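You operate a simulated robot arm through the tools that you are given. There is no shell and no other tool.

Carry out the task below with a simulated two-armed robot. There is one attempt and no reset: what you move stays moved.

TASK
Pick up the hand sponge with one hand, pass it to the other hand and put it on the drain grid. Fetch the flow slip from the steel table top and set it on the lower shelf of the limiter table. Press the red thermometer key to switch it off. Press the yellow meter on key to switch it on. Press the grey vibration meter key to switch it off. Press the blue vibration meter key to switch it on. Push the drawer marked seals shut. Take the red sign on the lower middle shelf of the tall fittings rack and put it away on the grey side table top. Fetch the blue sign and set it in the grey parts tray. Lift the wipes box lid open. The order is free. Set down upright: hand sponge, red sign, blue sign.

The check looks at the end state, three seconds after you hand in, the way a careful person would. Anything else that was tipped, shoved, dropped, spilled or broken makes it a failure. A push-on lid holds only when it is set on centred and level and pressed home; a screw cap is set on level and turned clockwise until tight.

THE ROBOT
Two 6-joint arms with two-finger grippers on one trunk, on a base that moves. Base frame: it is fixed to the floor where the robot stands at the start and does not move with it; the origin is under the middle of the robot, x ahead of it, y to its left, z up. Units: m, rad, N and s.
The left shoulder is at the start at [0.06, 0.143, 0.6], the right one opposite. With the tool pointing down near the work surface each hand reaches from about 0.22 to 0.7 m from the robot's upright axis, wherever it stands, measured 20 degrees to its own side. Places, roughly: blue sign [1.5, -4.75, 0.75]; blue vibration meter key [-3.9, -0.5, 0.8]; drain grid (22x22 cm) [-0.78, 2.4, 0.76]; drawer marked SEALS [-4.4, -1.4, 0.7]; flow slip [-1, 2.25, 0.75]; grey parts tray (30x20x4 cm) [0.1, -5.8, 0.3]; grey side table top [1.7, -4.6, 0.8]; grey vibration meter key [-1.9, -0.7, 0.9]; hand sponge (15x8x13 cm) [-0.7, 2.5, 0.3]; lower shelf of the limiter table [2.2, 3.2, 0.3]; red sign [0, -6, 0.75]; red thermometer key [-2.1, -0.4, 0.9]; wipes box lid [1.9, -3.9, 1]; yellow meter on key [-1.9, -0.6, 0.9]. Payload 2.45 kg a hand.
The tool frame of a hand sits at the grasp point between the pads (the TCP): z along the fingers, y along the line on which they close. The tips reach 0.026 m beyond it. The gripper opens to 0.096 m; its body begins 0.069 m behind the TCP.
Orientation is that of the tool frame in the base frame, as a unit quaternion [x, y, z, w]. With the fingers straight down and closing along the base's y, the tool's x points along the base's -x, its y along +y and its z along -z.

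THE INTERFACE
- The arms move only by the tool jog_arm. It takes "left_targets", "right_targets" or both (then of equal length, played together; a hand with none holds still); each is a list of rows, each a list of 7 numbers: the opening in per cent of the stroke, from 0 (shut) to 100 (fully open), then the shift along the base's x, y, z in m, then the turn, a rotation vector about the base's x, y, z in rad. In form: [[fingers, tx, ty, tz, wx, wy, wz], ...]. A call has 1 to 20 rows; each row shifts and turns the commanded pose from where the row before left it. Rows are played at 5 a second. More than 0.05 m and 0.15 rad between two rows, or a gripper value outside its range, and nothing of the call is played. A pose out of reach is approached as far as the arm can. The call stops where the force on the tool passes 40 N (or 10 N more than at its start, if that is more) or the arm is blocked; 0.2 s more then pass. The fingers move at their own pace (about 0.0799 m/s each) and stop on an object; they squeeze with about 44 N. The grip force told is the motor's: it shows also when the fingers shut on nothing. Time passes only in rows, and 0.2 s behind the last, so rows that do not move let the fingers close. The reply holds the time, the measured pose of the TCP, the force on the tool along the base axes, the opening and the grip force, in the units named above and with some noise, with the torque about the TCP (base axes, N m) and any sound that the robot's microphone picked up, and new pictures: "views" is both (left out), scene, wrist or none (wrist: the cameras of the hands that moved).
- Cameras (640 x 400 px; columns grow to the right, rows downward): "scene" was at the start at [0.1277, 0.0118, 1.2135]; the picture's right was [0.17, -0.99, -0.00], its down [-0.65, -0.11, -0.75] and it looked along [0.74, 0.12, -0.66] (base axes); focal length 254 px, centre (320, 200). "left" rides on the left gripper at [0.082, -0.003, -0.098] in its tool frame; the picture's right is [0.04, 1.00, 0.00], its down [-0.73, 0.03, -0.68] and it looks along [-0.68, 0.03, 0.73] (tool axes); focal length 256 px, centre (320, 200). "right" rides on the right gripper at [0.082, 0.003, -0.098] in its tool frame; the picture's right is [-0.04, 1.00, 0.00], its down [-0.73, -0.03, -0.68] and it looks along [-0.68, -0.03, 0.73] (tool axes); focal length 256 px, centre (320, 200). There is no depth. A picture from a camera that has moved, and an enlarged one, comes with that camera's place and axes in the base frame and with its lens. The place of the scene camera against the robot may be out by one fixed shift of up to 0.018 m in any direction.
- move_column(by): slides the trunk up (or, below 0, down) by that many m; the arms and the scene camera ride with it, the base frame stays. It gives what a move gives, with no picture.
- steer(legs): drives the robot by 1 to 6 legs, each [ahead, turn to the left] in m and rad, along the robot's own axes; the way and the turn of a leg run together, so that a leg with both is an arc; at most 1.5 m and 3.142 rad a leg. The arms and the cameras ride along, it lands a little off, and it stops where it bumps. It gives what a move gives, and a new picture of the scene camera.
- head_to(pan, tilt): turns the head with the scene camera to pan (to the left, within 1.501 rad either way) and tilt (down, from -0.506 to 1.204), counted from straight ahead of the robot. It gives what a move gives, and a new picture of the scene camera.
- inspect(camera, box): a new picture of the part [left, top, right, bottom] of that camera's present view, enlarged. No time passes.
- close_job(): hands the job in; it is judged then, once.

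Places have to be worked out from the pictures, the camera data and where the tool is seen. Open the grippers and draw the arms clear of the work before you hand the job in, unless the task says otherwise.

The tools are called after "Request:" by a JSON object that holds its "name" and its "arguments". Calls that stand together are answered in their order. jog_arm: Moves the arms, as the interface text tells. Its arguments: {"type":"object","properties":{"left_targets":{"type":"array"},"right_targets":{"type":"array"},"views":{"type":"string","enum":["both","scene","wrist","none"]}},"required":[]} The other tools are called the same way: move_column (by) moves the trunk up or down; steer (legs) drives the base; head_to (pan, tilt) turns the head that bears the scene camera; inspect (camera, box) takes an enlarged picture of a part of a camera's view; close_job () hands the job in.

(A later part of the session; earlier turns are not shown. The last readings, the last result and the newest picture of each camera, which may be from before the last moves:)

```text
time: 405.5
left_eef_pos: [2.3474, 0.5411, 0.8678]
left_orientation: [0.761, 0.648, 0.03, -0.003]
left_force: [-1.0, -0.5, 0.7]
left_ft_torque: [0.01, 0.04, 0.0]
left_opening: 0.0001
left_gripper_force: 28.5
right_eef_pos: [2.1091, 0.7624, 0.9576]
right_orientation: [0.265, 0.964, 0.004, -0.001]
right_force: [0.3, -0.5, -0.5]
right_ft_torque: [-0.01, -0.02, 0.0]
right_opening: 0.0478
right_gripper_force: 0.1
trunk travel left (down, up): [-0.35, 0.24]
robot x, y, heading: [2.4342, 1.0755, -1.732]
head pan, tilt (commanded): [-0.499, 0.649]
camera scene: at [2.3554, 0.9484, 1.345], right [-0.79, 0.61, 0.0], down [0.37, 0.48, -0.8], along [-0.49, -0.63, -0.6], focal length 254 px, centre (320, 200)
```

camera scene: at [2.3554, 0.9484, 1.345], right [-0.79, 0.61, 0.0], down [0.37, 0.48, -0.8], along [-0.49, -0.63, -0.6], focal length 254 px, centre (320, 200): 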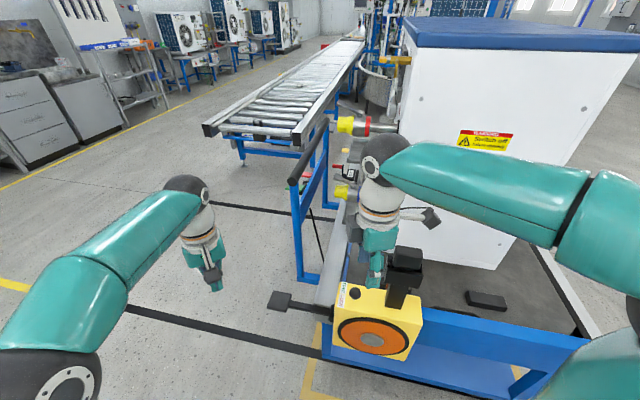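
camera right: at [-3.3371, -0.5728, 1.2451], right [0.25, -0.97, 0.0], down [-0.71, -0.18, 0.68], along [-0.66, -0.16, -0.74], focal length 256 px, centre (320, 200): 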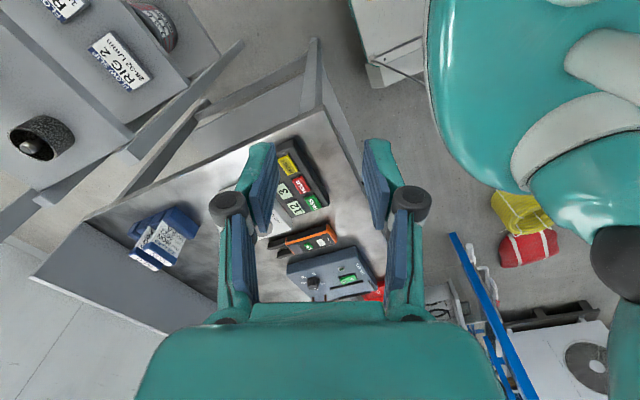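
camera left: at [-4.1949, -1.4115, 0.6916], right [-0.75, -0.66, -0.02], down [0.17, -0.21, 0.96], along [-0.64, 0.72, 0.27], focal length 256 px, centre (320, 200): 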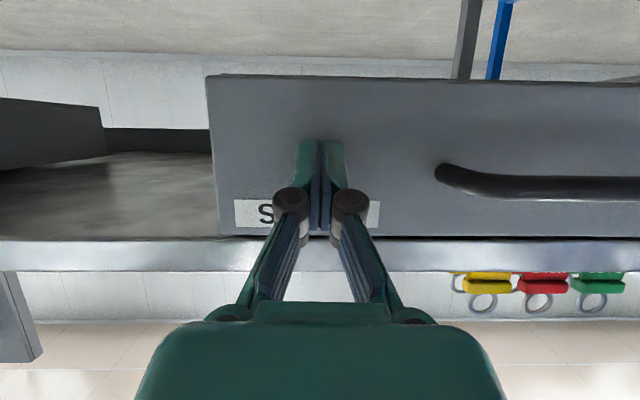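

Zooming to check the cart's handle and the valves for any disturbance.

Request:
{"name": "inspect", "arguments": {"camera": "scene", "box": [250, 90, 450, 215]}}

```text
3.20 times, centred on (350, 152) of scene
camera zoom: at [2.3554, 0.9484, 1.345], right [-0.79, 0.61, 0.0], down [0.37, 0.48, -0.8], along [-0.49, -0.63, -0.6], focal length 813 px, centre (224, 352)
```

zoom: 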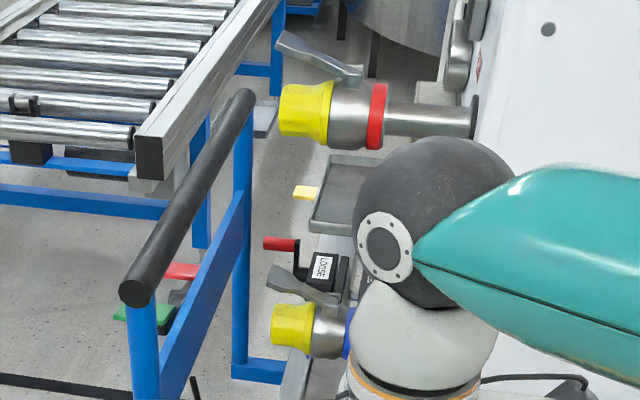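

Everything on the cart looks in place (I had touched its push handle). I'll take a wider path: straight along the aisle first, then across.

Request:
{"name": "steer", "arguments": {"legs": [[0, 0.5]]}}

Request:
{"name": "steer", "arguments": {"legs": [[0, 0.36], [1.5, 0]]}}

Request:
{"name": "head_to", "arguments": {"pan": -0.7, "tilt": 0.3}}

```text
time: 407.5
left_eef_pos: [2.6132, 0.5598, 0.867]
left_orientation: [0.579, 0.815, 0.028, -0.01]
left_force: [-0.1, -0.3, -0.1]
left_ft_torque: [-0.01, 0.01, 0.04]
left_opening: 0.0001
left_gripper_force: 28.3
right_eef_pos: [2.2991, 0.6432, 0.9571]
right_orientation: [0.021, 1.0, 0.003, -0.002]
right_force: [1.0, -1.1, -0.3]
right_ft_torque: [0.02, 0.0, 0.03]
right_opening: 0.048
right_gripper_force: 0.1
trunk travel left (down, up): [-0.35, 0.24]
robot x, y, heading: [2.4152, 1.07, -1.237]
head pan, tilt (commanded): [-0.499, 0.649]
camera scene: at [2.4052, 0.9235, 1.3449], right [-0.99, 0.17, 0.0], down [0.1, 0.6, -0.8], along [-0.13, -0.79, -0.61], focal length 254 px, centre (320, 200)
```

scene: 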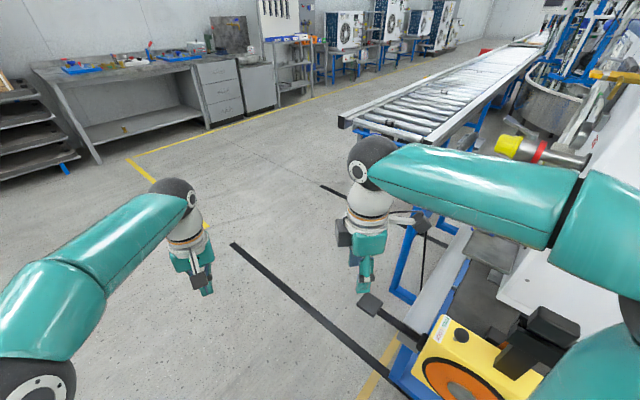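

```text
time: 416.3
left_eef_pos: [3.7459, -0.4831, 0.8676]
left_orientation: [0.422, 0.906, 0.026, -0.015]
left_force: [0.7, 0.3, -0.4]
left_ft_torque: [0.0, 0.03, -0.02]
left_opening: 0.0
left_gripper_force: 28.5
right_eef_pos: [3.4226, -0.5183, 0.9581]
right_orientation: [-0.162, 0.987, 0.003, -0.002]
right_force: [1.3, 0.0, 0.6]
right_ft_torque: [0.01, 0.03, 0.05]
right_opening: 0.048
right_gripper_force: 0.0
trunk travel left (down, up): [-0.35, 0.24]
robot x, y, heading: [3.3779, -0.0768, -0.869]
head pan, tilt (commanded): [-0.499, 0.649]
camera scene: at [3.4199, -0.2121, 1.3448], right [-0.98, -0.2, 0.0], down [-0.12, 0.59, -0.8], along [0.16, -0.78, -0.61], focal length 254 px, centre (320, 200)
```

scene: 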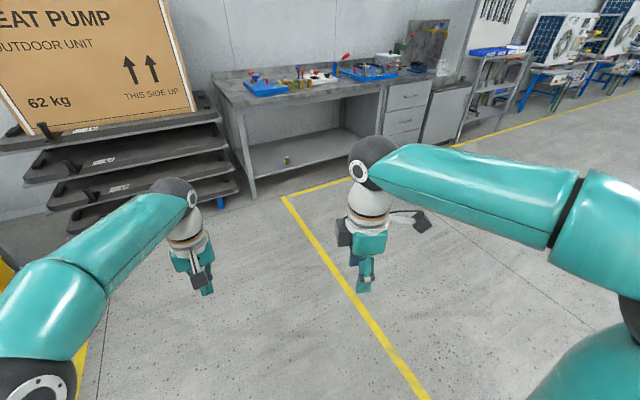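

```text
time: 417.1
left_eef_pos: [3.7464, -0.4825, 0.8666]
left_orientation: [0.422, 0.906, 0.026, -0.015]
left_force: [-0.1, 0.3, 0.0]
left_ft_torque: [0.03, 0.02, 0.02]
left_opening: 0.0
left_gripper_force: 28.5
right_eef_pos: [3.4217, -0.5181, 0.9583]
right_orientation: [-0.162, 0.987, 0.003, -0.002]
right_force: [-0.6, -0.1, 0.4]
right_ft_torque: [0.01, -0.03, 0.03]
right_opening: 0.0481
right_gripper_force: 0.0
trunk travel left (down, up): [-0.35, 0.24]
robot x, y, heading: [3.3788, -0.0749, -0.875]
head pan, tilt (commanded): [-0.7, 0.3]
camera scene: at [3.4023, -0.22, 1.3766], right [-1.0, 0.0, 0.0], down [0.0, 0.3, -0.95], along [0.0, -0.95, -0.3], focal length 254 px, centre (320, 200)
```

scene: 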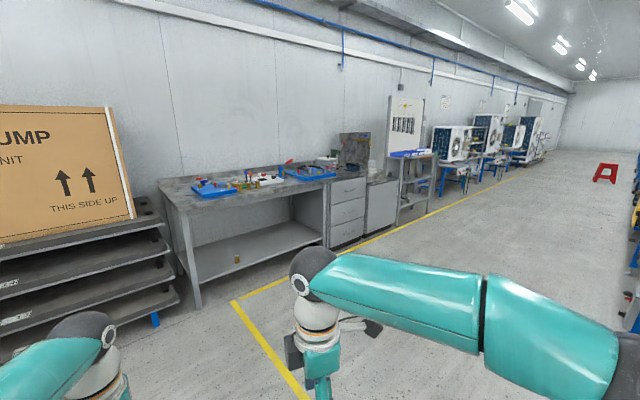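

Open floor ahead to the right-wall aisle. Turning and driving toward the rack area at the wall.

Request:
{"name": "steer", "arguments": {"legs": [[0, -0.6]]}}

Request:
{"name": "steer", "arguments": {"legs": [[0, -0.6], [1.5, 0], [1.2, 0]]}}

Request:
{"name": "head_to", "arguments": {"pan": 0.5, "tilt": 0.35}}

```text
time: 419.3
left_eef_pos: [3.4567, -0.6174, 0.8681]
left_orientation: [0.668, 0.744, 0.029, -0.007]
left_force: [-0.4, -0.2, 0.2]
left_ft_torque: [0.01, -0.02, -0.02]
left_opening: 0.0001
left_gripper_force: 27.9
right_eef_pos: [3.1685, -0.4658, 0.9586]
right_orientation: [0.133, 0.991, 0.003, 0.0]
right_force: [0.5, -0.2, -0.3]
right_ft_torque: [-0.01, 0.0, 0.0]
right_opening: 0.048
right_gripper_force: 0.1
trunk travel left (down, up): [-0.35, 0.24]
robot x, y, heading: [3.4025, -0.0791, -1.465]
head pan, tilt (commanded): [-0.7, 0.3]
camera scene: at [3.3412, -0.2139, 1.3766], right [-0.83, 0.56, 0.0], down [0.17, 0.25, -0.96], along [-0.54, -0.79, -0.3], focal length 254 px, centre (320, 200)
```

scene: 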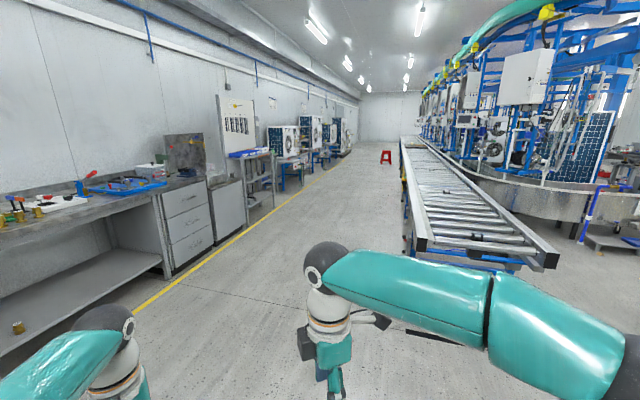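

```text
time: 434.6
left_eef_pos: [1.8495, -2.952, 0.8685]
left_orientation: [0.853, 0.522, 0.029, 0.002]
left_force: [-0.2, 0.2, 0.7]
left_ft_torque: [0.03, -0.01, 0.02]
left_opening: 0.0
left_gripper_force: 28.6
right_eef_pos: [1.6926, -2.6674, 0.96]
right_orientation: [0.411, 0.912, 0.004, 0.001]
right_force: [0.3, -1.0, 0.7]
right_ft_torque: [0.01, -0.04, 0.02]
right_opening: 0.0479
right_gripper_force: 0.1
trunk travel left (down, up): [-0.35, 0.24]
robot x, y, heading: [2.099, -2.4678, -2.047]
head pan, tilt (commanded): [-0.7, 0.3]
camera scene: at [1.9724, -2.5601, 1.3766], right [-0.39, 0.92, 0.0], down [0.27, 0.12, -0.96], along [-0.88, -0.37, -0.3], focal length 254 px, centre (320, 200)
```

scene: 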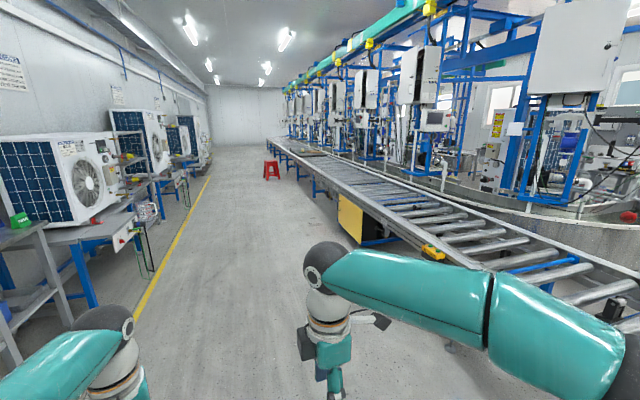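

```text
time: 436.0
left_eef_pos: [1.8508, -2.951, 0.8684]
left_orientation: [0.852, 0.522, 0.03, 0.002]
left_force: [0.0, -0.3, 0.4]
left_ft_torque: [-0.01, 0.02, 0.0]
left_opening: 0.0
left_gripper_force: 28.7
right_eef_pos: [1.6926, -2.6674, 0.9602]
right_orientation: [0.411, 0.912, 0.003, 0.0]
right_force: [-0.8, 0.7, -0.4]
right_ft_torque: [0.0, -0.01, 0.02]
right_opening: 0.048
right_gripper_force: 0.0
trunk travel left (down, up): [-0.35, 0.24]
robot x, y, heading: [2.1015, -2.4689, -2.045]
head pan, tilt (commanded): [0.499, 0.351]
camera scene: at [2.061, -2.6166, 1.372], right [-1.0, -0.03, 0.0], down [-0.01, 0.34, -0.94], along [0.02, -0.94, -0.34], focal length 254 px, centre (320, 200)
```

scene: 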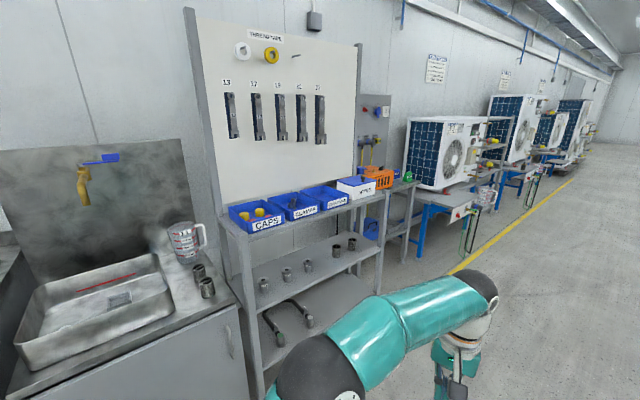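

I see the WIPES box on the rack's top shelf and a side table next to it. Zooming in.

Request:
{"name": "inspect", "arguments": {"camera": "scene", "box": [220, 150, 440, 288]}}

Request:
{"name": "inspect", "arguments": {"camera": "scene", "box": [330, 80, 490, 280]}}

```text
2.90 times, centred on (330, 219) of scene
camera zoom: at [2.061, -2.6166, 1.372], right [-1.0, -0.03, 0.0], down [-0.01, 0.34, -0.94], along [0.02, -0.94, -0.34], focal length 737 px, centre (291, 145)
```

zoom: 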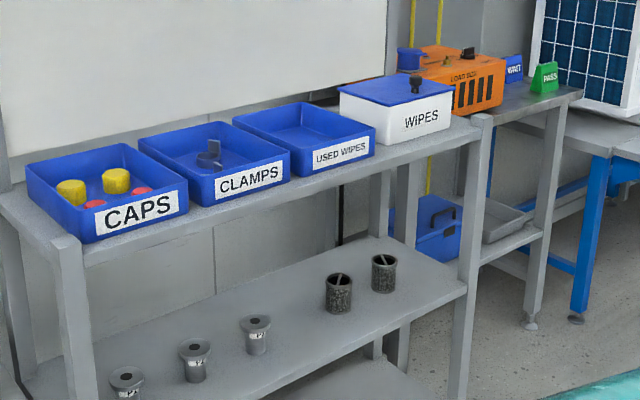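

```text
2.00 times, centred on (410, 180) of scene
camera zoom: at [2.061, -2.6166, 1.372], right [-1.0, -0.03, 0.0], down [-0.01, 0.34, -0.94], along [0.02, -0.94, -0.34], focal length 508 px, centre (140, 240)
```

zoom: 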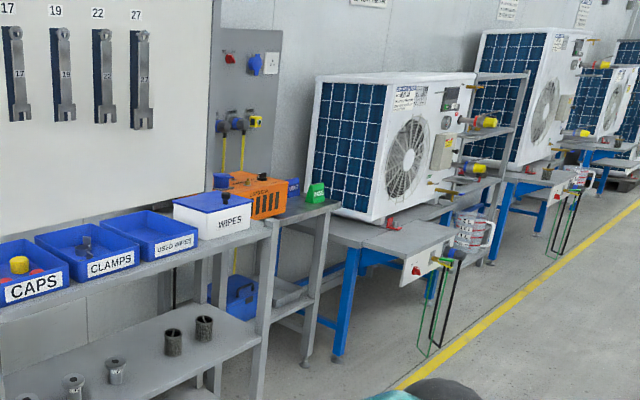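

The wipes box has a blue lid with a black knob; the side table beside it holds an orange load box, the blue WAIT sign and a green PASS sign. I'll drive in front of the wipes box and raise the trunk.

Request:
{"name": "steer", "arguments": {"legs": [[0, -0.2], [1.0, 0]]}}

Request:
{"name": "steer", "arguments": {"legs": [[0, 0.6]]}}

Request:
{"name": "steer", "arguments": {"legs": [[0, 0.6]]}}

Request:
{"name": "move_column", "arguments": {"by": 0.22}}

Request:
{"name": "head_to", "arguments": {"pan": 0, "tilt": 0.5}}

```text
time: 442.1
left_eef_pos: [1.1254, -3.664, 0.8686]
left_orientation: [0.903, 0.428, 0.029, 0.005]
left_force: [-0.9, 0.0, 0.9]
left_ft_torque: [0.02, -0.02, -0.01]
left_opening: 0.0
left_gripper_force: 29.2
right_eef_pos: [1.0323, -3.3541, 0.9601]
right_orientation: [0.506, 0.863, 0.004, 0.0]
right_force: [0.3, -0.9, -0.4]
right_ft_torque: [-0.03, 0.01, -0.04]
right_opening: 0.0483
right_gripper_force: 0.1
trunk travel left (down, up): [-0.35, 0.24]
robot x, y, heading: [1.4785, -3.2474, -2.258]
head pan, tilt (commanded): [0.499, 0.351]
camera scene: at [1.4045, -3.3867, 1.372], right [-0.98, 0.19, 0.0], down [0.06, 0.34, -0.94], along [-0.18, -0.92, -0.34], focal length 254 px, centre (320, 200)
```

scene: 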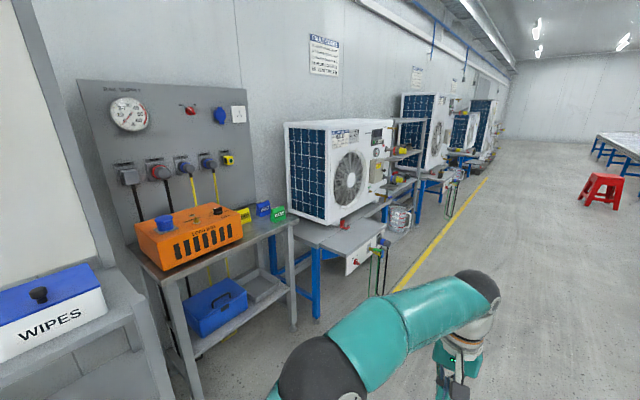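

```text
time: 444.3
left_eef_pos: [1.4218, -3.7899, 0.8689]
left_orientation: [0.738, 0.675, 0.03, -0.004]
left_force: [0.1, 0.4, -0.3]
left_ft_torque: [-0.01, -0.01, 0.0]
left_opening: 0.0002
left_gripper_force: 28.4
right_eef_pos: [1.1691, -3.5863, 0.96]
right_orientation: [0.229, 0.973, 0.004, -0.001]
right_force: [-0.5, 0.6, 0.3]
right_ft_torque: [0.0, 0.01, -0.01]
right_opening: 0.0478
right_gripper_force: 0.0
trunk travel left (down, up): [-0.35, 0.24]
robot x, y, heading: [1.4559, -3.2426, -1.66]
head pan, tilt (commanded): [0.499, 0.351]
camera scene: at [1.4684, -3.3925, 1.3719], right [-0.92, -0.4, 0.0], down [-0.14, 0.32, -0.94], along [0.37, -0.86, -0.34], focal length 254 px, centre (320, 200)
```

scene: 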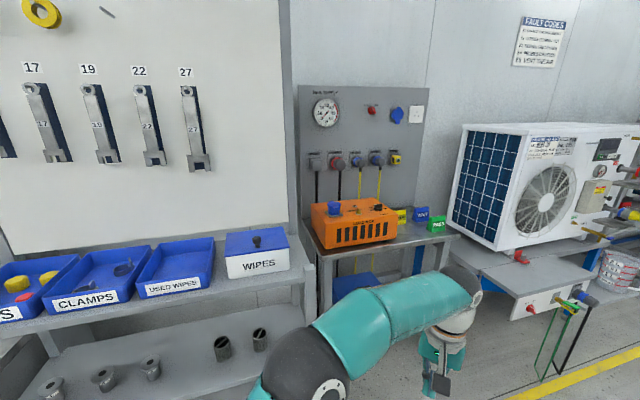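

```text
time: 446.5
left_eef_pos: [1.7414, -3.7148, 0.8687]
left_orientation: [0.501, 0.865, 0.027, -0.013]
left_force: [0.8, -0.7, 1.5]
left_ft_torque: [0.02, -0.03, -0.02]
left_opening: 0.0
left_gripper_force: 28.2
right_eef_pos: [1.4162, -3.6893, 0.9592]
right_orientation: [-0.071, 0.997, 0.003, -0.002]
right_force: [0.4, 0.0, 0.8]
right_ft_torque: [-0.02, -0.01, -0.02]
right_opening: 0.0479
right_gripper_force: 0.1
trunk travel left (down, up): [-0.35, 0.24]
robot x, y, heading: [1.4311, -3.2609, -1.059]
head pan, tilt (commanded): [0.499, 0.351]
camera scene: at [1.5251, -3.3658, 1.3719], right [-0.53, -0.85, 0.0], down [-0.29, 0.18, -0.94], along [0.8, -0.5, -0.34], focal length 254 px, centre (320, 200)
```

scene: 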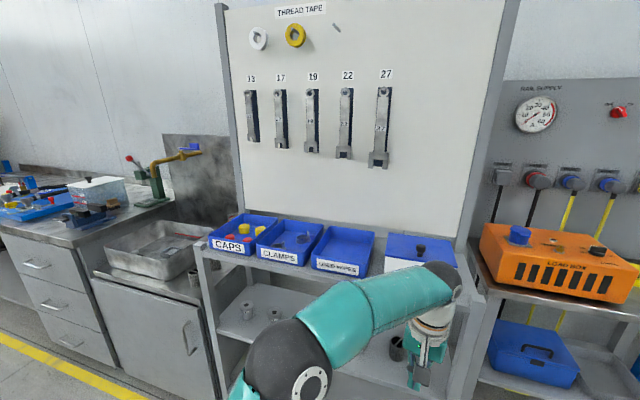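

```text
time: 448.9
left_eef_pos: [1.7421, -3.7142, 1.0913]
left_orientation: [0.501, 0.865, 0.027, -0.012]
left_force: [0.6, -0.2, 0.3]
left_ft_torque: [0.01, -0.01, 0.02]
left_opening: 0.0
left_gripper_force: 28.8
right_eef_pos: [1.4154, -3.6882, 1.1802]
right_orientation: [-0.071, 0.997, 0.003, -0.002]
right_force: [-0.2, -0.5, -1.1]
right_ft_torque: [0.01, 0.0, -0.01]
right_opening: 0.0478
right_gripper_force: 0.1
trunk travel left (down, up): [-0.57, 0.02]
robot x, y, heading: [1.4305, -3.2612, -1.058]
head pan, tilt (commanded): [0.499, 0.351]
```

```text
time: 449.8
left_eef_pos: [1.7411, -3.7137, 1.0901]
left_orientation: [0.502, 0.865, 0.027, -0.012]
left_force: [0.0, 0.4, -0.7]
left_ft_torque: [0.03, 0.0, -0.01]
left_opening: 0.0
left_gripper_force: 28.3
right_eef_pos: [1.4176, -3.6904, 1.181]
right_orientation: [-0.071, 0.997, 0.003, -0.002]
right_force: [-0.2, 0.6, -0.7]
right_ft_torque: [-0.01, -0.04, -0.02]
right_opening: 0.0482
right_gripper_force: 0.1
trunk travel left (down, up): [-0.57, 0.02]
robot x, y, heading: [1.4282, -3.2599, -1.056]
head pan, tilt (commanded): [0.0, 0.499]
camera scene: at [1.4908, -3.3955, 1.5783], right [-0.87, -0.49, 0.0], down [-0.24, 0.42, -0.88], along [0.43, -0.76, -0.48], focal length 254 px, centre (320, 200)
```

scene: 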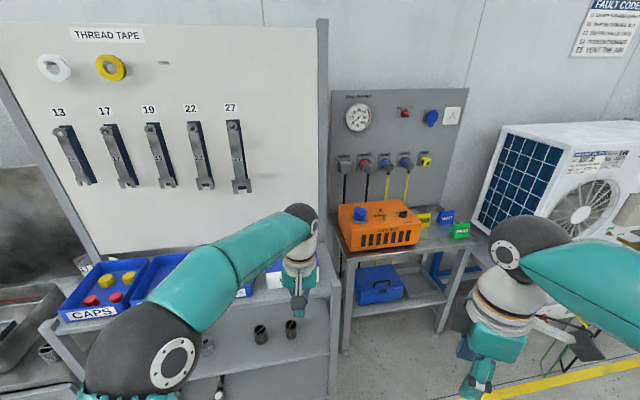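

The left hand is near the wipes box; checking its wrist view for the lid, knob and hinge.

Request:
{"name": "inspect", "arguments": {"camera": "left", "box": [0, 0, 640, 400]}}

```text
1.00 times, centred on (320, 200) of left (not enlarged: the box is as wide or as high as the picture)
camera zoom: at [1.6967, -3.6506, 1.1927], right [0.85, 0.53, 0.04], down [0.38, -0.66, 0.64], along [0.36, -0.53, -0.76], focal length 256 px, centre (320, 200)
```

zoom: 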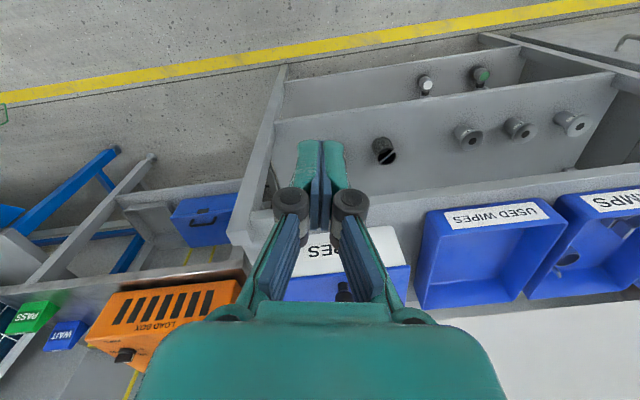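

I'll slide the left hand aside to see the wipes box with the scene camera.

Request:
{"name": "jog_arm", "arguments": {"left_targets": [[0, 0.03, 0.03, 0.02, 0, 0, 0], [0, 0.03, 0.03, 0.02, 0, 0, 0], [0, 0.03, 0.03, 0.01, 0, 0, 0], [0, 0.03, 0.03, 0, 0, 0, 0], [0, 0.03, 0.03, 0, 0, 0, 0]], "views": "none"}}

Request:
{"name": "head_to", "arguments": {"pan": 0.25, "tilt": 0.7}}

Request:
{"name": "inspect", "arguments": {"camera": "scene", "box": [200, 100, 440, 250]}}

```text
time: 451.0
left_eef_pos: [1.8927, -3.5643, 1.1397]
left_orientation: [0.502, 0.864, 0.026, -0.012]
left_force: [0.4, -0.7, -0.4]
left_ft_torque: [0.01, 0.03, 0.02]
left_opening: 0.0001
left_gripper_force: 28.3
right_eef_pos: [1.4176, -3.688, 1.1806]
right_orientation: [-0.072, 0.997, 0.003, -0.003]
right_force: [0.2, 0.0, 0.6]
right_ft_torque: [-0.06, 0.0, 0.01]
right_opening: 0.0479
right_gripper_force: 0.1
trunk travel left (down, up): [-0.57, 0.02]
robot x, y, heading: [1.4342, -3.2622, -1.06]
head pan, tilt (commanded): [0.0, 0.499]
```

```text
time: 451.8
left_eef_pos: [1.8926, -3.5661, 1.1392]
left_orientation: [0.503, 0.864, 0.027, -0.012]
left_force: [0.1, 0.1, 0.4]
left_ft_torque: [-0.05, 0.0, -0.01]
left_opening: 0.0001
left_gripper_force: 28.3
right_eef_pos: [1.4175, -3.6895, 1.1811]
right_orientation: [-0.071, 0.997, 0.003, -0.002]
right_force: [0.1, 0.2, 0.0]
right_ft_torque: [0.02, 0.01, -0.01]
right_opening: 0.0479
right_gripper_force: 0.0
trunk travel left (down, up): [-0.57, 0.02]
robot x, y, heading: [1.4348, -3.258, -1.058]
head pan, tilt (commanded): [0.25, 0.7]
camera scene: at [1.5049, -3.3774, 1.5606], right [-0.72, -0.69, 0.0], down [-0.44, 0.47, -0.76], along [0.53, -0.55, -0.64], focal length 254 px, centre (320, 200)
```

scene: 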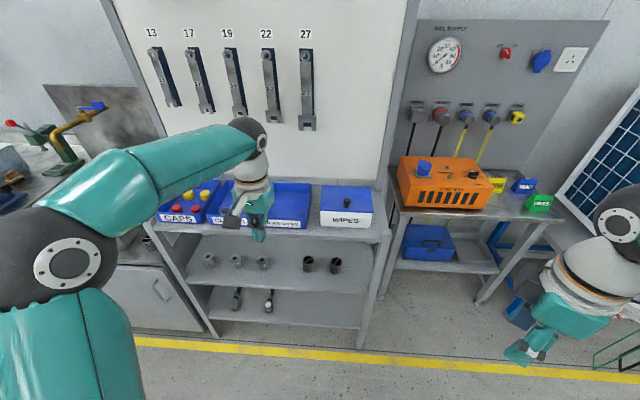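

```text
2.67 times, centred on (320, 175) of scene
camera zoom: at [1.5049, -3.3774, 1.5606], right [-0.72, -0.69, 0.0], down [-0.44, 0.47, -0.76], along [0.53, -0.55, -0.64], focal length 678 px, centre (320, 267)
```

zoom: 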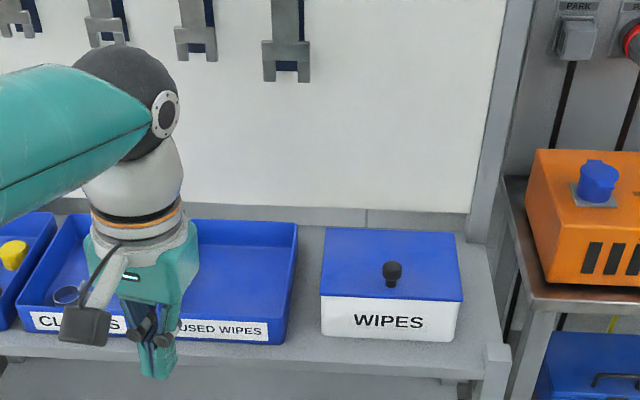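

The lid hinges at the back with a knob near its front. I'll use the right hand closing along the hinge direction. First turn square to the rack, retract the left hand, re-yaw the right hand.

Request:
{"name": "jog_arm", "arguments": {"left_targets": [[0, -0.0196, 0.0348, 0, -0.03, 0.003, 0], [0, -0.0196, 0.0348, 0, -0.029, 0.003, 0], [0, -0.0196, 0.0348, 0, 0, 0, 0], [0, -0.0196, 0.0348, 0, 0, 0, 0], [0, 0, 0, 0, 0, 0, 0], [0, 0, 0, 0, 0, 0, 0], [0, 0, 0, 0, 0, 0, 0], [0, 0, 0, 0, 0, 0, 0]], "right_targets": [[50, 0, 0, 0, 0, 0, -0.15], [50, 0, 0, 0, 0, 0, -0.15], [50, 0, 0, 0, 0, 0, -0.15], [50, 0, 0, 0, 0, 0, -0.15], [50, 0, 0, 0, 0, 0, -0.15], [50, 0, 0, 0, 0, 0, -0.15], [50, 0, 0, 0, 0, 0, -0.15], [50, 0, 0, 0, 0, 0, -0.15]], "views": "none"}}

Request:
{"name": "steer", "arguments": {"legs": [[0, 0.168], [0.2, 0]]}}

```text
time: 453.6
left_eef_pos: [1.8139, -3.4235, 1.1409]
left_orientation: [0.503, 0.864, 0.001, 0.0]
left_force: [0.6, -0.2, 0.3]
left_ft_torque: [0.0, 0.03, -0.01]
left_opening: 0.0001
left_gripper_force: 28.7
right_eef_pos: [1.4163, -3.6892, 1.1801]
right_orientation: [0.505, 0.863, 0.003, 0.0]
right_force: [0.3, 0.0, -0.1]
right_ft_torque: [-0.03, 0.02, -0.02]
right_opening: 0.0481
right_gripper_force: 0.1
trunk travel left (down, up): [-0.57, 0.02]
robot x, y, heading: [1.4274, -3.2627, -1.059]
head pan, tilt (commanded): [0.25, 0.7]
```

```text
time: 455.9
left_eef_pos: [1.9643, -3.5181, 1.14]
left_orientation: [0.429, 0.903, 0.001, 0.001]
left_force: [0.7, -0.3, -0.1]
left_ft_torque: [0.04, 0.02, 0.0]
left_opening: 0.0
left_gripper_force: 28.3
right_eef_pos: [1.6155, -3.8454, 1.1807]
right_orientation: [0.431, 0.903, 0.004, -0.001]
right_force: [1.8, -0.4, 0.9]
right_ft_torque: [0.02, 0.02, -0.03]
right_opening: 0.0481
right_gripper_force: 0.0
trunk travel left (down, up): [-0.57, 0.02]
robot x, y, heading: [1.5617, -3.4164, -0.893]
head pan, tilt (commanded): [0.25, 0.7]
camera scene: at [1.6535, -3.5192, 1.5605], right [-0.6, -0.8, 0.0], down [-0.52, 0.39, -0.76], along [0.61, -0.46, -0.65], focal length 254 px, centre (320, 200)
```

scene: 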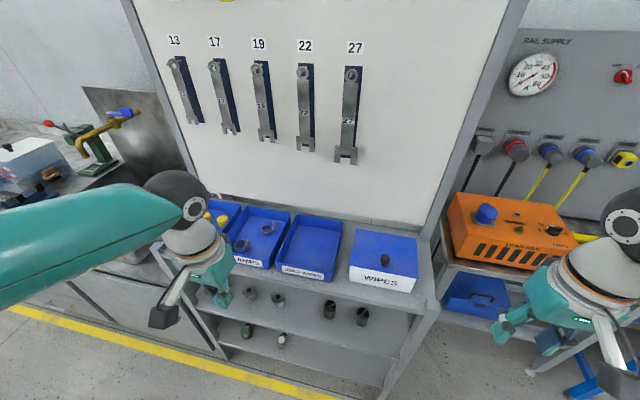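

Aligned with the rack. Moving the right hand in front of the wipes box for a wrist view of the knob.

Request:
{"name": "jog_arm", "arguments": {"right_targets": [[60, 0.04, 0.0014, 0, 0, 0, 0], [60, 0.04, 0.0014, 0, 0, 0, 0], [60, 0.04, 0.0014, 0, 0, 0, 0], [60, 0.04, 0.0014, 0, 0, 0, 0], [60, 0.04, 0.0014, 0, 0, 0, 0]], "views": "wrist"}}

```text
time: 457.1
left_eef_pos: [1.9646, -3.5177, 1.1405]
left_orientation: [0.429, 0.903, 0.001, 0.0]
left_force: [0.4, -0.2, 0.4]
left_ft_torque: [-0.01, 0.0, 0.01]
left_opening: 0.0001
left_gripper_force: 28.4
right_eef_pos: [1.8165, -3.8367, 1.1827]
right_orientation: [0.43, 0.903, 0.004, -0.001]
right_force: [1.2, 0.4, -0.2]
right_ft_torque: [0.02, 0.03, 0.01]
right_opening: 0.0579
right_gripper_force: 0.1
trunk travel left (down, up): [-0.57, 0.02]
robot x, y, heading: [1.5618, -3.4183, -0.896]
head pan, tilt (commanded): [0.25, 0.7]
camera right: at [1.7679, -3.7726, 1.2798], right [0.8, 0.6, 0.01], down [0.44, -0.59, 0.68], along [0.41, -0.54, -0.74], focal length 256 px, centre (320, 200)
```

right: 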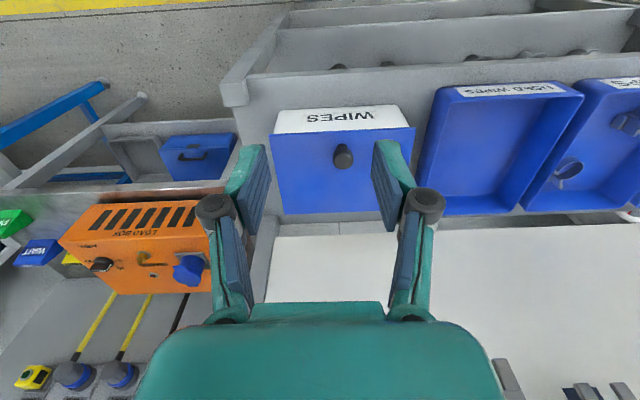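

Knob at ≈(1.899,-3.896), top z≈1.02, lid ≈18×15 cm hinged at the far edge. Moving over the knob and partway down.

Request:
{"name": "jog_arm", "arguments": {"right_targets": [[60, 0.0275, -0.0198, 0, 0, 0, 0], [60, 0.0275, -0.0198, 0, 0, 0, 0], [60, 0.0275, -0.0198, -0.02, 0, 0, 0], [60, 0, 0, -0.045, 0, 0, 0], [60, 0, 0, -0.045, 0, 0, 0]], "views": "both"}}

```text
time: 458.3
left_eef_pos: [1.9648, -3.5188, 1.141]
left_orientation: [0.429, 0.904, 0.0, -0.001]
left_force: [0.9, -0.3, -0.4]
left_ft_torque: [0.02, 0.0, -0.03]
left_opening: 0.0
left_gripper_force: 28.7
right_eef_pos: [1.9001, -3.8953, 1.0692]
right_orientation: [0.431, 0.902, 0.004, -0.001]
right_force: [0.5, -0.7, -0.6]
right_ft_torque: [-0.04, 0.06, -0.01]
right_opening: 0.0576
right_gripper_force: 0.1
trunk travel left (down, up): [-0.57, 0.02]
robot x, y, heading: [1.5654, -3.4155, -0.889]
head pan, tilt (commanded): [0.25, 0.7]
camera scene: at [1.6544, -3.5195, 1.5604], right [-0.6, -0.8, 0.0], down [-0.52, 0.39, -0.76], along [0.61, -0.46, -0.65], focal length 254 px, centre (320, 200)
camera right: at [1.8509, -3.8319, 1.167], right [0.8, 0.6, 0.01], down [0.44, -0.59, 0.67], along [0.41, -0.54, -0.74], focal length 256 px, centre (320, 200)
```

scene: 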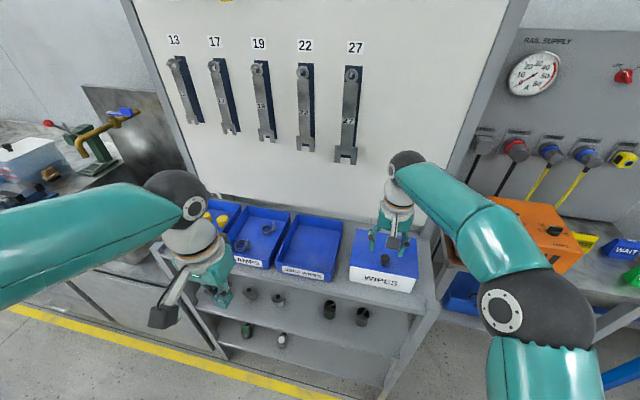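
right: 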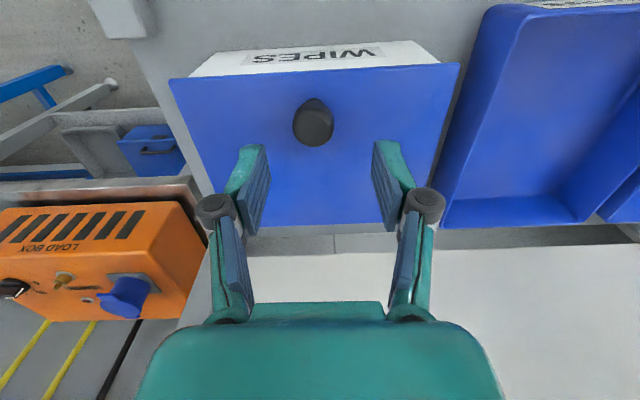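

Knob nearly centred (5 mm). Correct, descend around it and close.

Request:
{"name": "jog_arm", "arguments": {"right_targets": [[60, -0.004, -0.002, -0.02, 0, 0, 0], [60, 0, 0, -0.02, 0, 0, 0], [60, 0, 0, -0.014, 0, 0, 0], [0, 0, 0, 0, 0, 0, 0], [0, 0, 0, 0, 0, 0, 0], [0, 0, 0, 0, 0, 0, 0]], "views": "both"}}

```text
time: 459.2
left_eef_pos: [1.96, -3.5167, 1.1442]
left_orientation: [0.428, 0.904, 0.0, 0.002]
left_force: [-0.2, 0.1, 0.7]
left_ft_torque: [0.01, -0.04, 0.01]
left_opening: 0.0001
left_gripper_force: 28.2
right_eef_pos: [1.8912, -3.9013, 1.0333]
right_orientation: [0.432, 0.902, 0.0, 0.014]
right_force: [-7.9, 0.9, 35.2]
right_ft_torque: [-0.71, 2.11, -0.11]
right_opening: 0.0317
right_gripper_force: 22.9
trunk travel left (down, up): [-0.57, 0.02]
robot x, y, heading: [1.5637, -3.4182, -0.894]
head pan, tilt (commanded): [0.25, 0.7]
stopped in row 4 (right hand): the force on the tool passed its limit at 45 N (the readings are from after the stop); the commanded pose is now the measured one
camera scene: at [1.6488, -3.5164, 1.5615], right [-0.6, -0.8, 0.0], down [-0.51, 0.39, -0.77], along [0.61, -0.46, -0.64], focal length 254 px, centre (320, 200)
camera right: at [1.8431, -3.8359, 1.1277], right [0.8, 0.59, 0.01], down [0.42, -0.58, 0.7], along [0.42, -0.55, -0.72], focal length 256 px, centre (320, 200)
```

scene: 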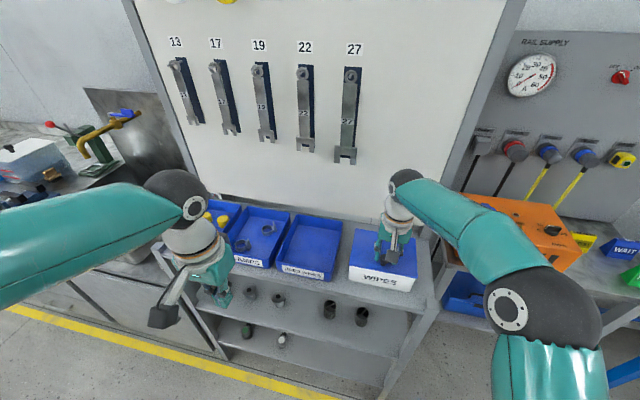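
right: 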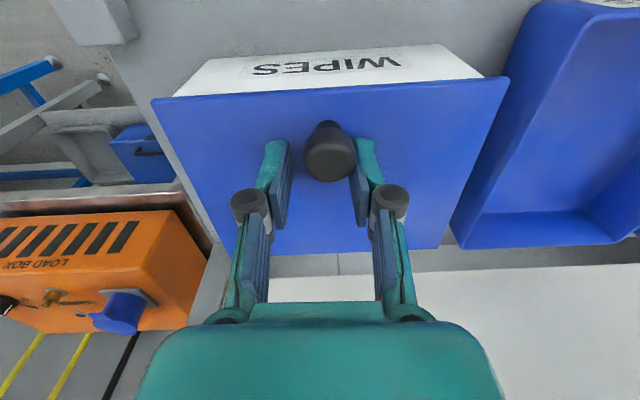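

The fingertips pressed on the lid (it's a bit higher than estimated). Raise 1 cm and close on the knob.

Request:
{"name": "jog_arm", "arguments": {"right_targets": [[40, 0.002, 0.002, 0.01, 0, 0, 0], [40, 0, 0, 0, 0, 0, 0], [0, 0, 0, 0, 0, 0, 0], [0, 0, 0, 0, 0, 0, 0], [0, 0, 0, 0, 0, 0, 0]], "views": "wrist"}}

```text
time: 460.4
left_eef_pos: [1.9641, -3.5178, 1.1413]
left_orientation: [0.428, 0.904, 0.0, 0.001]
left_force: [0.2, 0.4, 0.3]
left_ft_torque: [-0.01, 0.01, 0.0]
left_opening: 0.0
left_gripper_force: 28.4
right_eef_pos: [1.8983, -3.9006, 1.0343]
right_orientation: [0.431, 0.902, 0.001, 0.007]
right_force: [-0.2, 1.8, -2.9]
right_ft_torque: [0.09, 0.31, -0.01]
right_opening: 0.0204
right_gripper_force: 44.7
trunk travel left (down, up): [-0.57, 0.02]
robot x, y, heading: [1.5633, -3.4143, -0.896]
head pan, tilt (commanded): [0.25, 0.7]
camera right: at [1.8488, -3.8347, 1.1306], right [0.8, 0.6, 0.01], down [0.43, -0.59, 0.69], along [0.42, -0.55, -0.73], focal length 256 px, centre (320, 200)
```

right: 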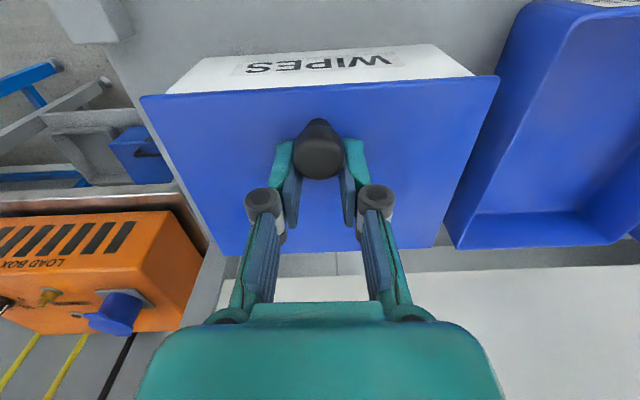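

Knob gripped (20 mm, 45 N). Start lifting along the hinge arc.

Request:
{"name": "jog_arm", "arguments": {"right_targets": [[0, 0.0031, -0.0039, 0.0173, 0, 0, 0], [0, 0.0047, -0.0058, 0.0164, 0, 0, 0], [0, 0.0062, -0.0077, 0.0151, 0, 0, 0]], "views": "both"}}

```text
time: 461.2
left_eef_pos: [1.9649, -3.5183, 1.1411]
left_orientation: [0.429, 0.903, 0.0, 0.0]
left_force: [-0.1, -0.5, 0.5]
left_ft_torque: [0.01, -0.01, -0.01]
left_opening: 0.0
left_gripper_force: 28.7
right_eef_pos: [1.9117, -3.9187, 1.0846]
right_orientation: [0.431, 0.902, 0.002, 0.009]
right_force: [-0.1, 0.2, 0.6]
right_ft_torque: [0.01, 0.0, -0.03]
right_opening: 0.0001
right_gripper_force: 27.9
trunk travel left (down, up): [-0.57, 0.02]
robot x, y, heading: [1.5595, -3.4208, -0.892]
head pan, tilt (commanded): [0.25, 0.7]
camera scene: at [1.6537, -3.5195, 1.5604], right [-0.6, -0.8, 0.0], down [-0.52, 0.39, -0.76], along [0.61, -0.46, -0.65], focal length 254 px, centre (320, 200)
camera right: at [1.8632, -3.8536, 1.1805], right [0.8, 0.6, 0.01], down [0.43, -0.59, 0.69], along [0.42, -0.55, -0.73], focal length 256 px, centre (320, 200)
```

scene: 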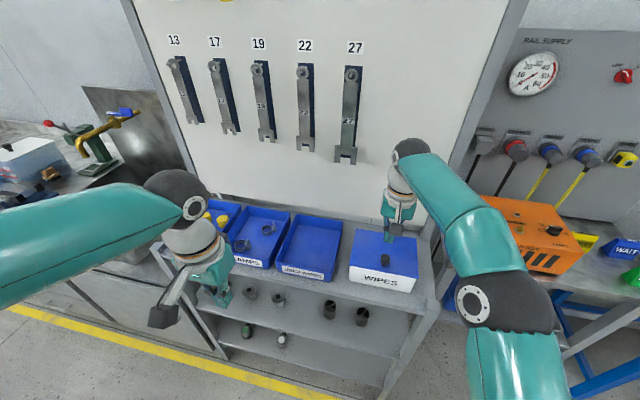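
right: 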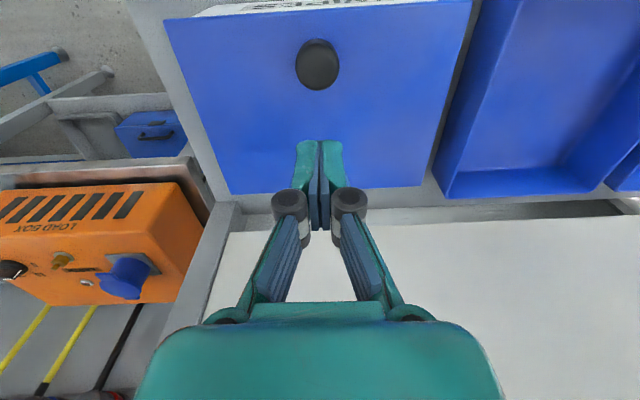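

The grip was on the knob's far edge and slipped off. Re-centre 1.4 cm toward the robot and regrip.

Request:
{"name": "jog_arm", "arguments": {"right_targets": [[60, 0, 0, 0.015, 0, 0, 0], [60, -0.0222, 0.0297, 0, 0, 0, 0], [60, 0, 0, 0, 0, 0, 0], [60, 0, 0, -0.03, 0, 0, 0], [60, 0, 0, -0.024, 0, 0, 0]], "views": "wrist"}}

```text
time: 462.4
left_eef_pos: [1.9641, -3.5186, 1.1406]
left_orientation: [0.429, 0.903, -0.001, -0.001]
left_force: [-0.9, -0.4, 0.4]
left_ft_torque: [0.02, 0.01, -0.02]
left_opening: 0.0
left_gripper_force: 28.4
right_eef_pos: [1.8911, -3.886, 1.0447]
right_orientation: [0.431, 0.902, 0.002, 0.008]
right_force: [0.2, -0.8, -0.4]
right_ft_torque: [0.0, 0.03, 0.01]
right_opening: 0.0574
right_gripper_force: 0.1
trunk travel left (down, up): [-0.57, 0.02]
robot x, y, heading: [1.5649, -3.4196, -0.891]
head pan, tilt (commanded): [0.25, 0.7]
camera right: at [1.8413, -3.8217, 1.1415], right [0.8, 0.6, 0.01], down [0.43, -0.59, 0.69], along [0.42, -0.55, -0.72], focal length 256 px, centre (320, 200)
```

right: 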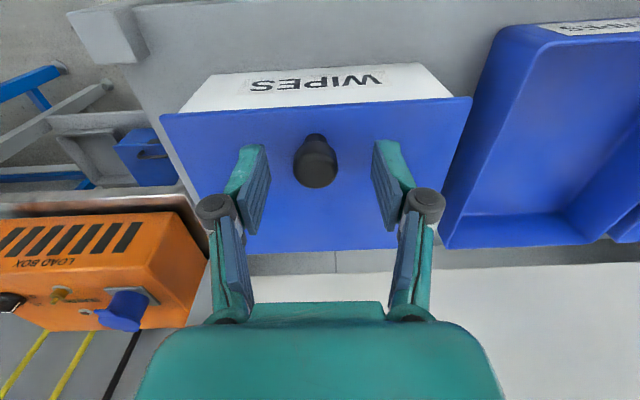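

The knob is now well between the pads. Lower 7 mm and close.

Request:
{"name": "jog_arm", "arguments": {"right_targets": [[60, -0.001, 0.001, -0.006, 0, 0, 0], [30, 0, 0, 0, 0, 0, 0], [0, 0, 0, 0, 0, 0, 0], [0, 0, 0, 0, 0, 0, 0], [0, 0, 0, 0, 0, 0, 0]], "views": "wrist"}}

```text
time: 463.6
left_eef_pos: [1.9628, -3.519, 1.1419]
left_orientation: [0.429, 0.903, 0.0, 0.0]
left_force: [1.0, 0.3, 1.1]
left_ft_torque: [-0.02, 0.0, 0.01]
left_opening: 0.0
left_gripper_force: 28.8
right_eef_pos: [1.8891, -3.8883, 1.0396]
right_orientation: [0.431, 0.902, 0.003, 0.008]
right_force: [-2.3, -3.1, -1.0]
right_ft_torque: [-0.14, 0.18, 0.02]
right_opening: 0.0222
right_gripper_force: 45.4
trunk travel left (down, up): [-0.57, 0.02]
robot x, y, heading: [1.5635, -3.4137, -0.893]
head pan, tilt (commanded): [0.25, 0.7]
camera right: at [1.8384, -3.8217, 1.1348], right [0.8, 0.6, 0.01], down [0.43, -0.59, 0.69], along [0.42, -0.55, -0.72], focal length 256 px, centre (320, 200)
```

right: 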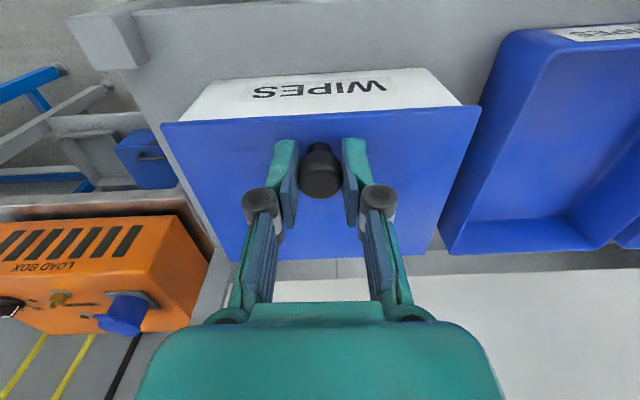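

Good grip (22 mm, 45 N). Lift along the arc again.

Request:
{"name": "jog_arm", "arguments": {"right_targets": [[0, 0.0031, -0.0039, 0.0173, 0, 0, 0], [0, 0.0047, -0.0058, 0.0164, 0, 0, 0], [0, 0.0062, -0.0077, 0.0151, 0, 0, 0], [0, 0.0075, -0.0093, 0.0135, -0.04, -0.032, 0]], "views": "both"}}

```text
time: 464.6
left_eef_pos: [1.9626, -3.5183, 1.1425]
left_orientation: [0.429, 0.903, 0.0, 0.0]
left_force: [0.2, -0.5, 0.4]
left_ft_torque: [-0.02, 0.02, 0.02]
left_opening: 0.0001
left_gripper_force: 28.6
right_eef_pos: [1.9096, -3.9131, 1.1021]
right_orientation: [0.43, 0.902, -0.01, 0.031]
right_force: [-9.6, 6.8, -5.9]
right_ft_torque: [0.92, 1.18, 0.18]
right_opening: 0.023
right_gripper_force: 44.8
trunk travel left (down, up): [-0.57, 0.02]
robot x, y, heading: [1.5609, -3.4173, -0.892]
head pan, tilt (commanded): [0.25, 0.7]
camera scene: at [1.6515, -3.5178, 1.5607], right [-0.6, -0.8, 0.0], down [-0.52, 0.39, -0.77], along [0.61, -0.46, -0.64], focal length 254 px, centre (320, 200)
camera right: at [1.8563, -3.8434, 1.1923], right [0.8, 0.6, 0.01], down [0.41, -0.56, 0.72], along [0.44, -0.58, -0.69], focal length 256 px, centre (320, 200)
```

scene: 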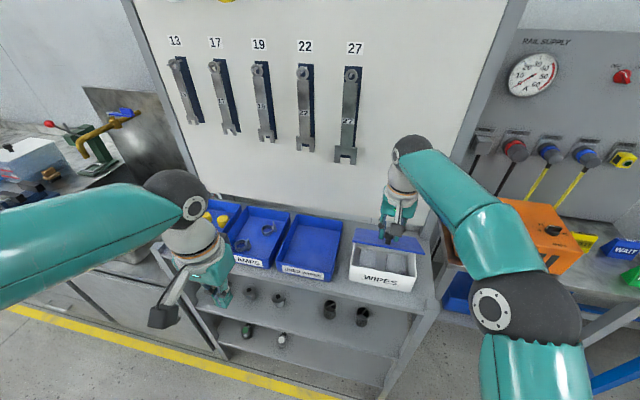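
right: 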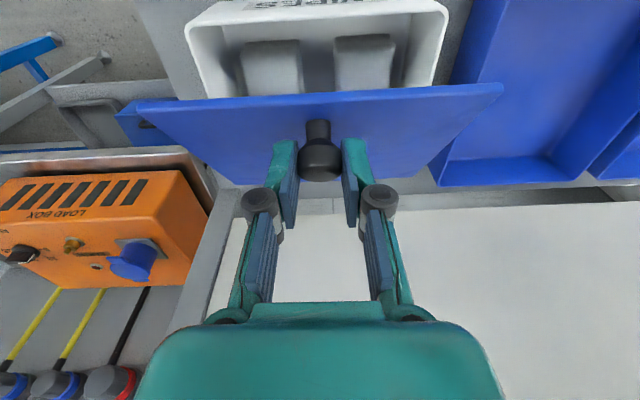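

The lid is opening (~35°). Continue the arc, pitching the tool a bit so the wrist stays away from the board.

Request:
{"name": "jog_arm", "arguments": {"right_targets": [[0, 0.005, -0.0062, 0.0134, -0.05, -0.04, 0], [0, 0.008, -0.0099, 0.0114, -0.05, -0.04, 0], [0, 0.009, -0.0111, 0.0094, -0.05, -0.04, 0], [0, 0.0098, -0.0121, 0.007, -0.05, -0.04, 0]], "views": "both"}}

```text
time: 465.6
left_eef_pos: [1.9645, -3.5175, 1.1407]
left_orientation: [0.429, 0.903, 0.0, 0.0]
left_force: [0.4, 0.0, 0.5]
left_ft_torque: [-0.03, 0.0, 0.0]
left_opening: 0.0
left_gripper_force: 28.8
right_eef_pos: [1.9425, -3.9523, 1.1413]
right_orientation: [0.425, 0.891, -0.065, 0.144]
right_force: [-5.0, 4.1, -13.6]
right_ft_torque: [0.94, 0.93, 0.13]
right_opening: 0.0234
right_gripper_force: 45.1
trunk travel left (down, up): [-0.57, 0.02]
robot x, y, heading: [1.5634, -3.4182, -0.89]
head pan, tilt (commanded): [0.25, 0.7]
camera scene: at [1.6532, -3.5194, 1.5604], right [-0.6, -0.8, 0.0], down [-0.52, 0.39, -0.76], along [0.61, -0.46, -0.65], focal length 254 px, centre (320, 200)
camera right: at [1.8772, -3.8677, 1.2089], right [0.8, 0.6, 0.02], down [0.28, -0.4, 0.87], along [0.53, -0.69, -0.49], focal length 256 px, centre (320, 200)
```

scene: 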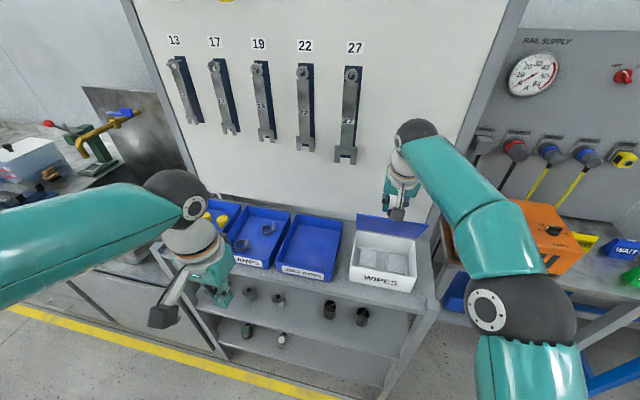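
right: 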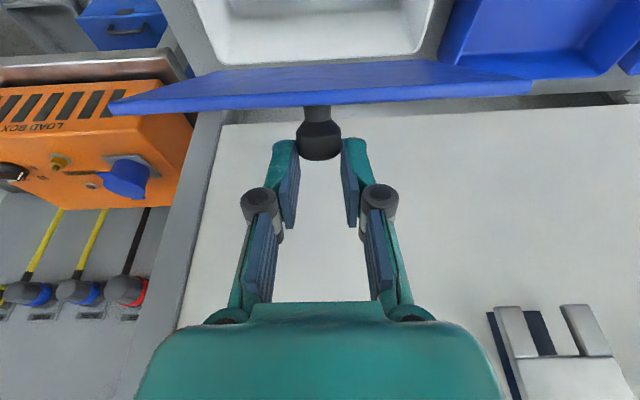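

Lid is at ~65–70°. Continue mostly horizontally to bring it past vertical.

Request:
{"name": "jog_arm", "arguments": {"right_targets": [[0, 0.0113, -0.014, -0.001, -0.04, -0.032, 0], [0, 0.0113, -0.014, -0.003, -0.04, -0.032, 0], [0, 0.0113, -0.014, -0.006, 0, 0, 0]], "views": "both"}}

```text
time: 466.4
left_eef_pos: [1.9634, -3.5154, 1.1421]
left_orientation: [0.429, 0.903, 0.0, 0.001]
left_force: [-0.3, -0.1, 0.0]
left_ft_torque: [0.0, 0.0, 0.01]
left_opening: 0.0
left_gripper_force: 28.4
right_eef_pos: [1.9729, -3.9919, 1.1394]
right_orientation: [0.42, 0.88, -0.089, 0.202]
right_force: [6.8, 0.8, 28.2]
right_ft_torque: [0.18, -0.04, -0.04]
right_opening: 0.0226
right_gripper_force: 44.7
right hand out of reach, approached as far as the arm can: row 3
trunk travel left (down, up): [-0.57, 0.02]
robot x, y, heading: [1.5636, -3.4212, -0.892]
head pan, tilt (commanded): [0.25, 0.7]
camera scene: at [1.6519, -3.5153, 1.5615], right [-0.6, -0.8, 0.0], down [-0.52, 0.38, -0.77], along [0.61, -0.46, -0.64], focal length 254 px, centre (320, 200)
camera right: at [1.9037, -3.9001, 1.1913], right [0.8, 0.6, 0.03], down [0.2, -0.31, 0.93], along [0.57, -0.73, -0.37], focal length 256 px, centre (320, 200)
```

scene: 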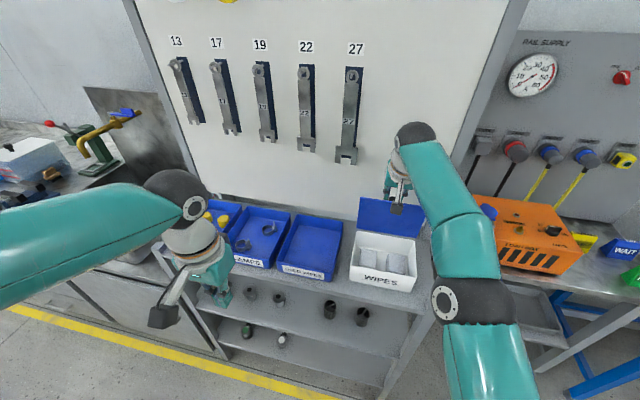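
right: 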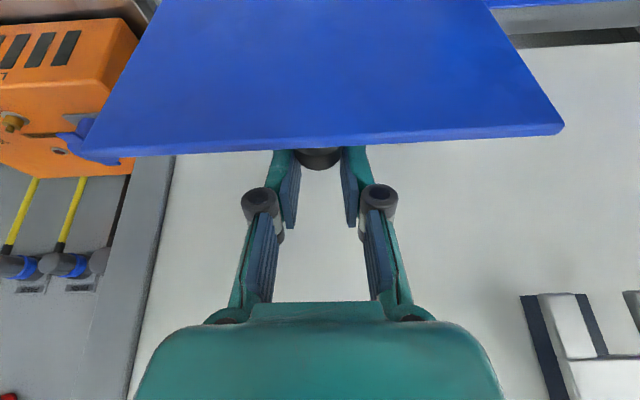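

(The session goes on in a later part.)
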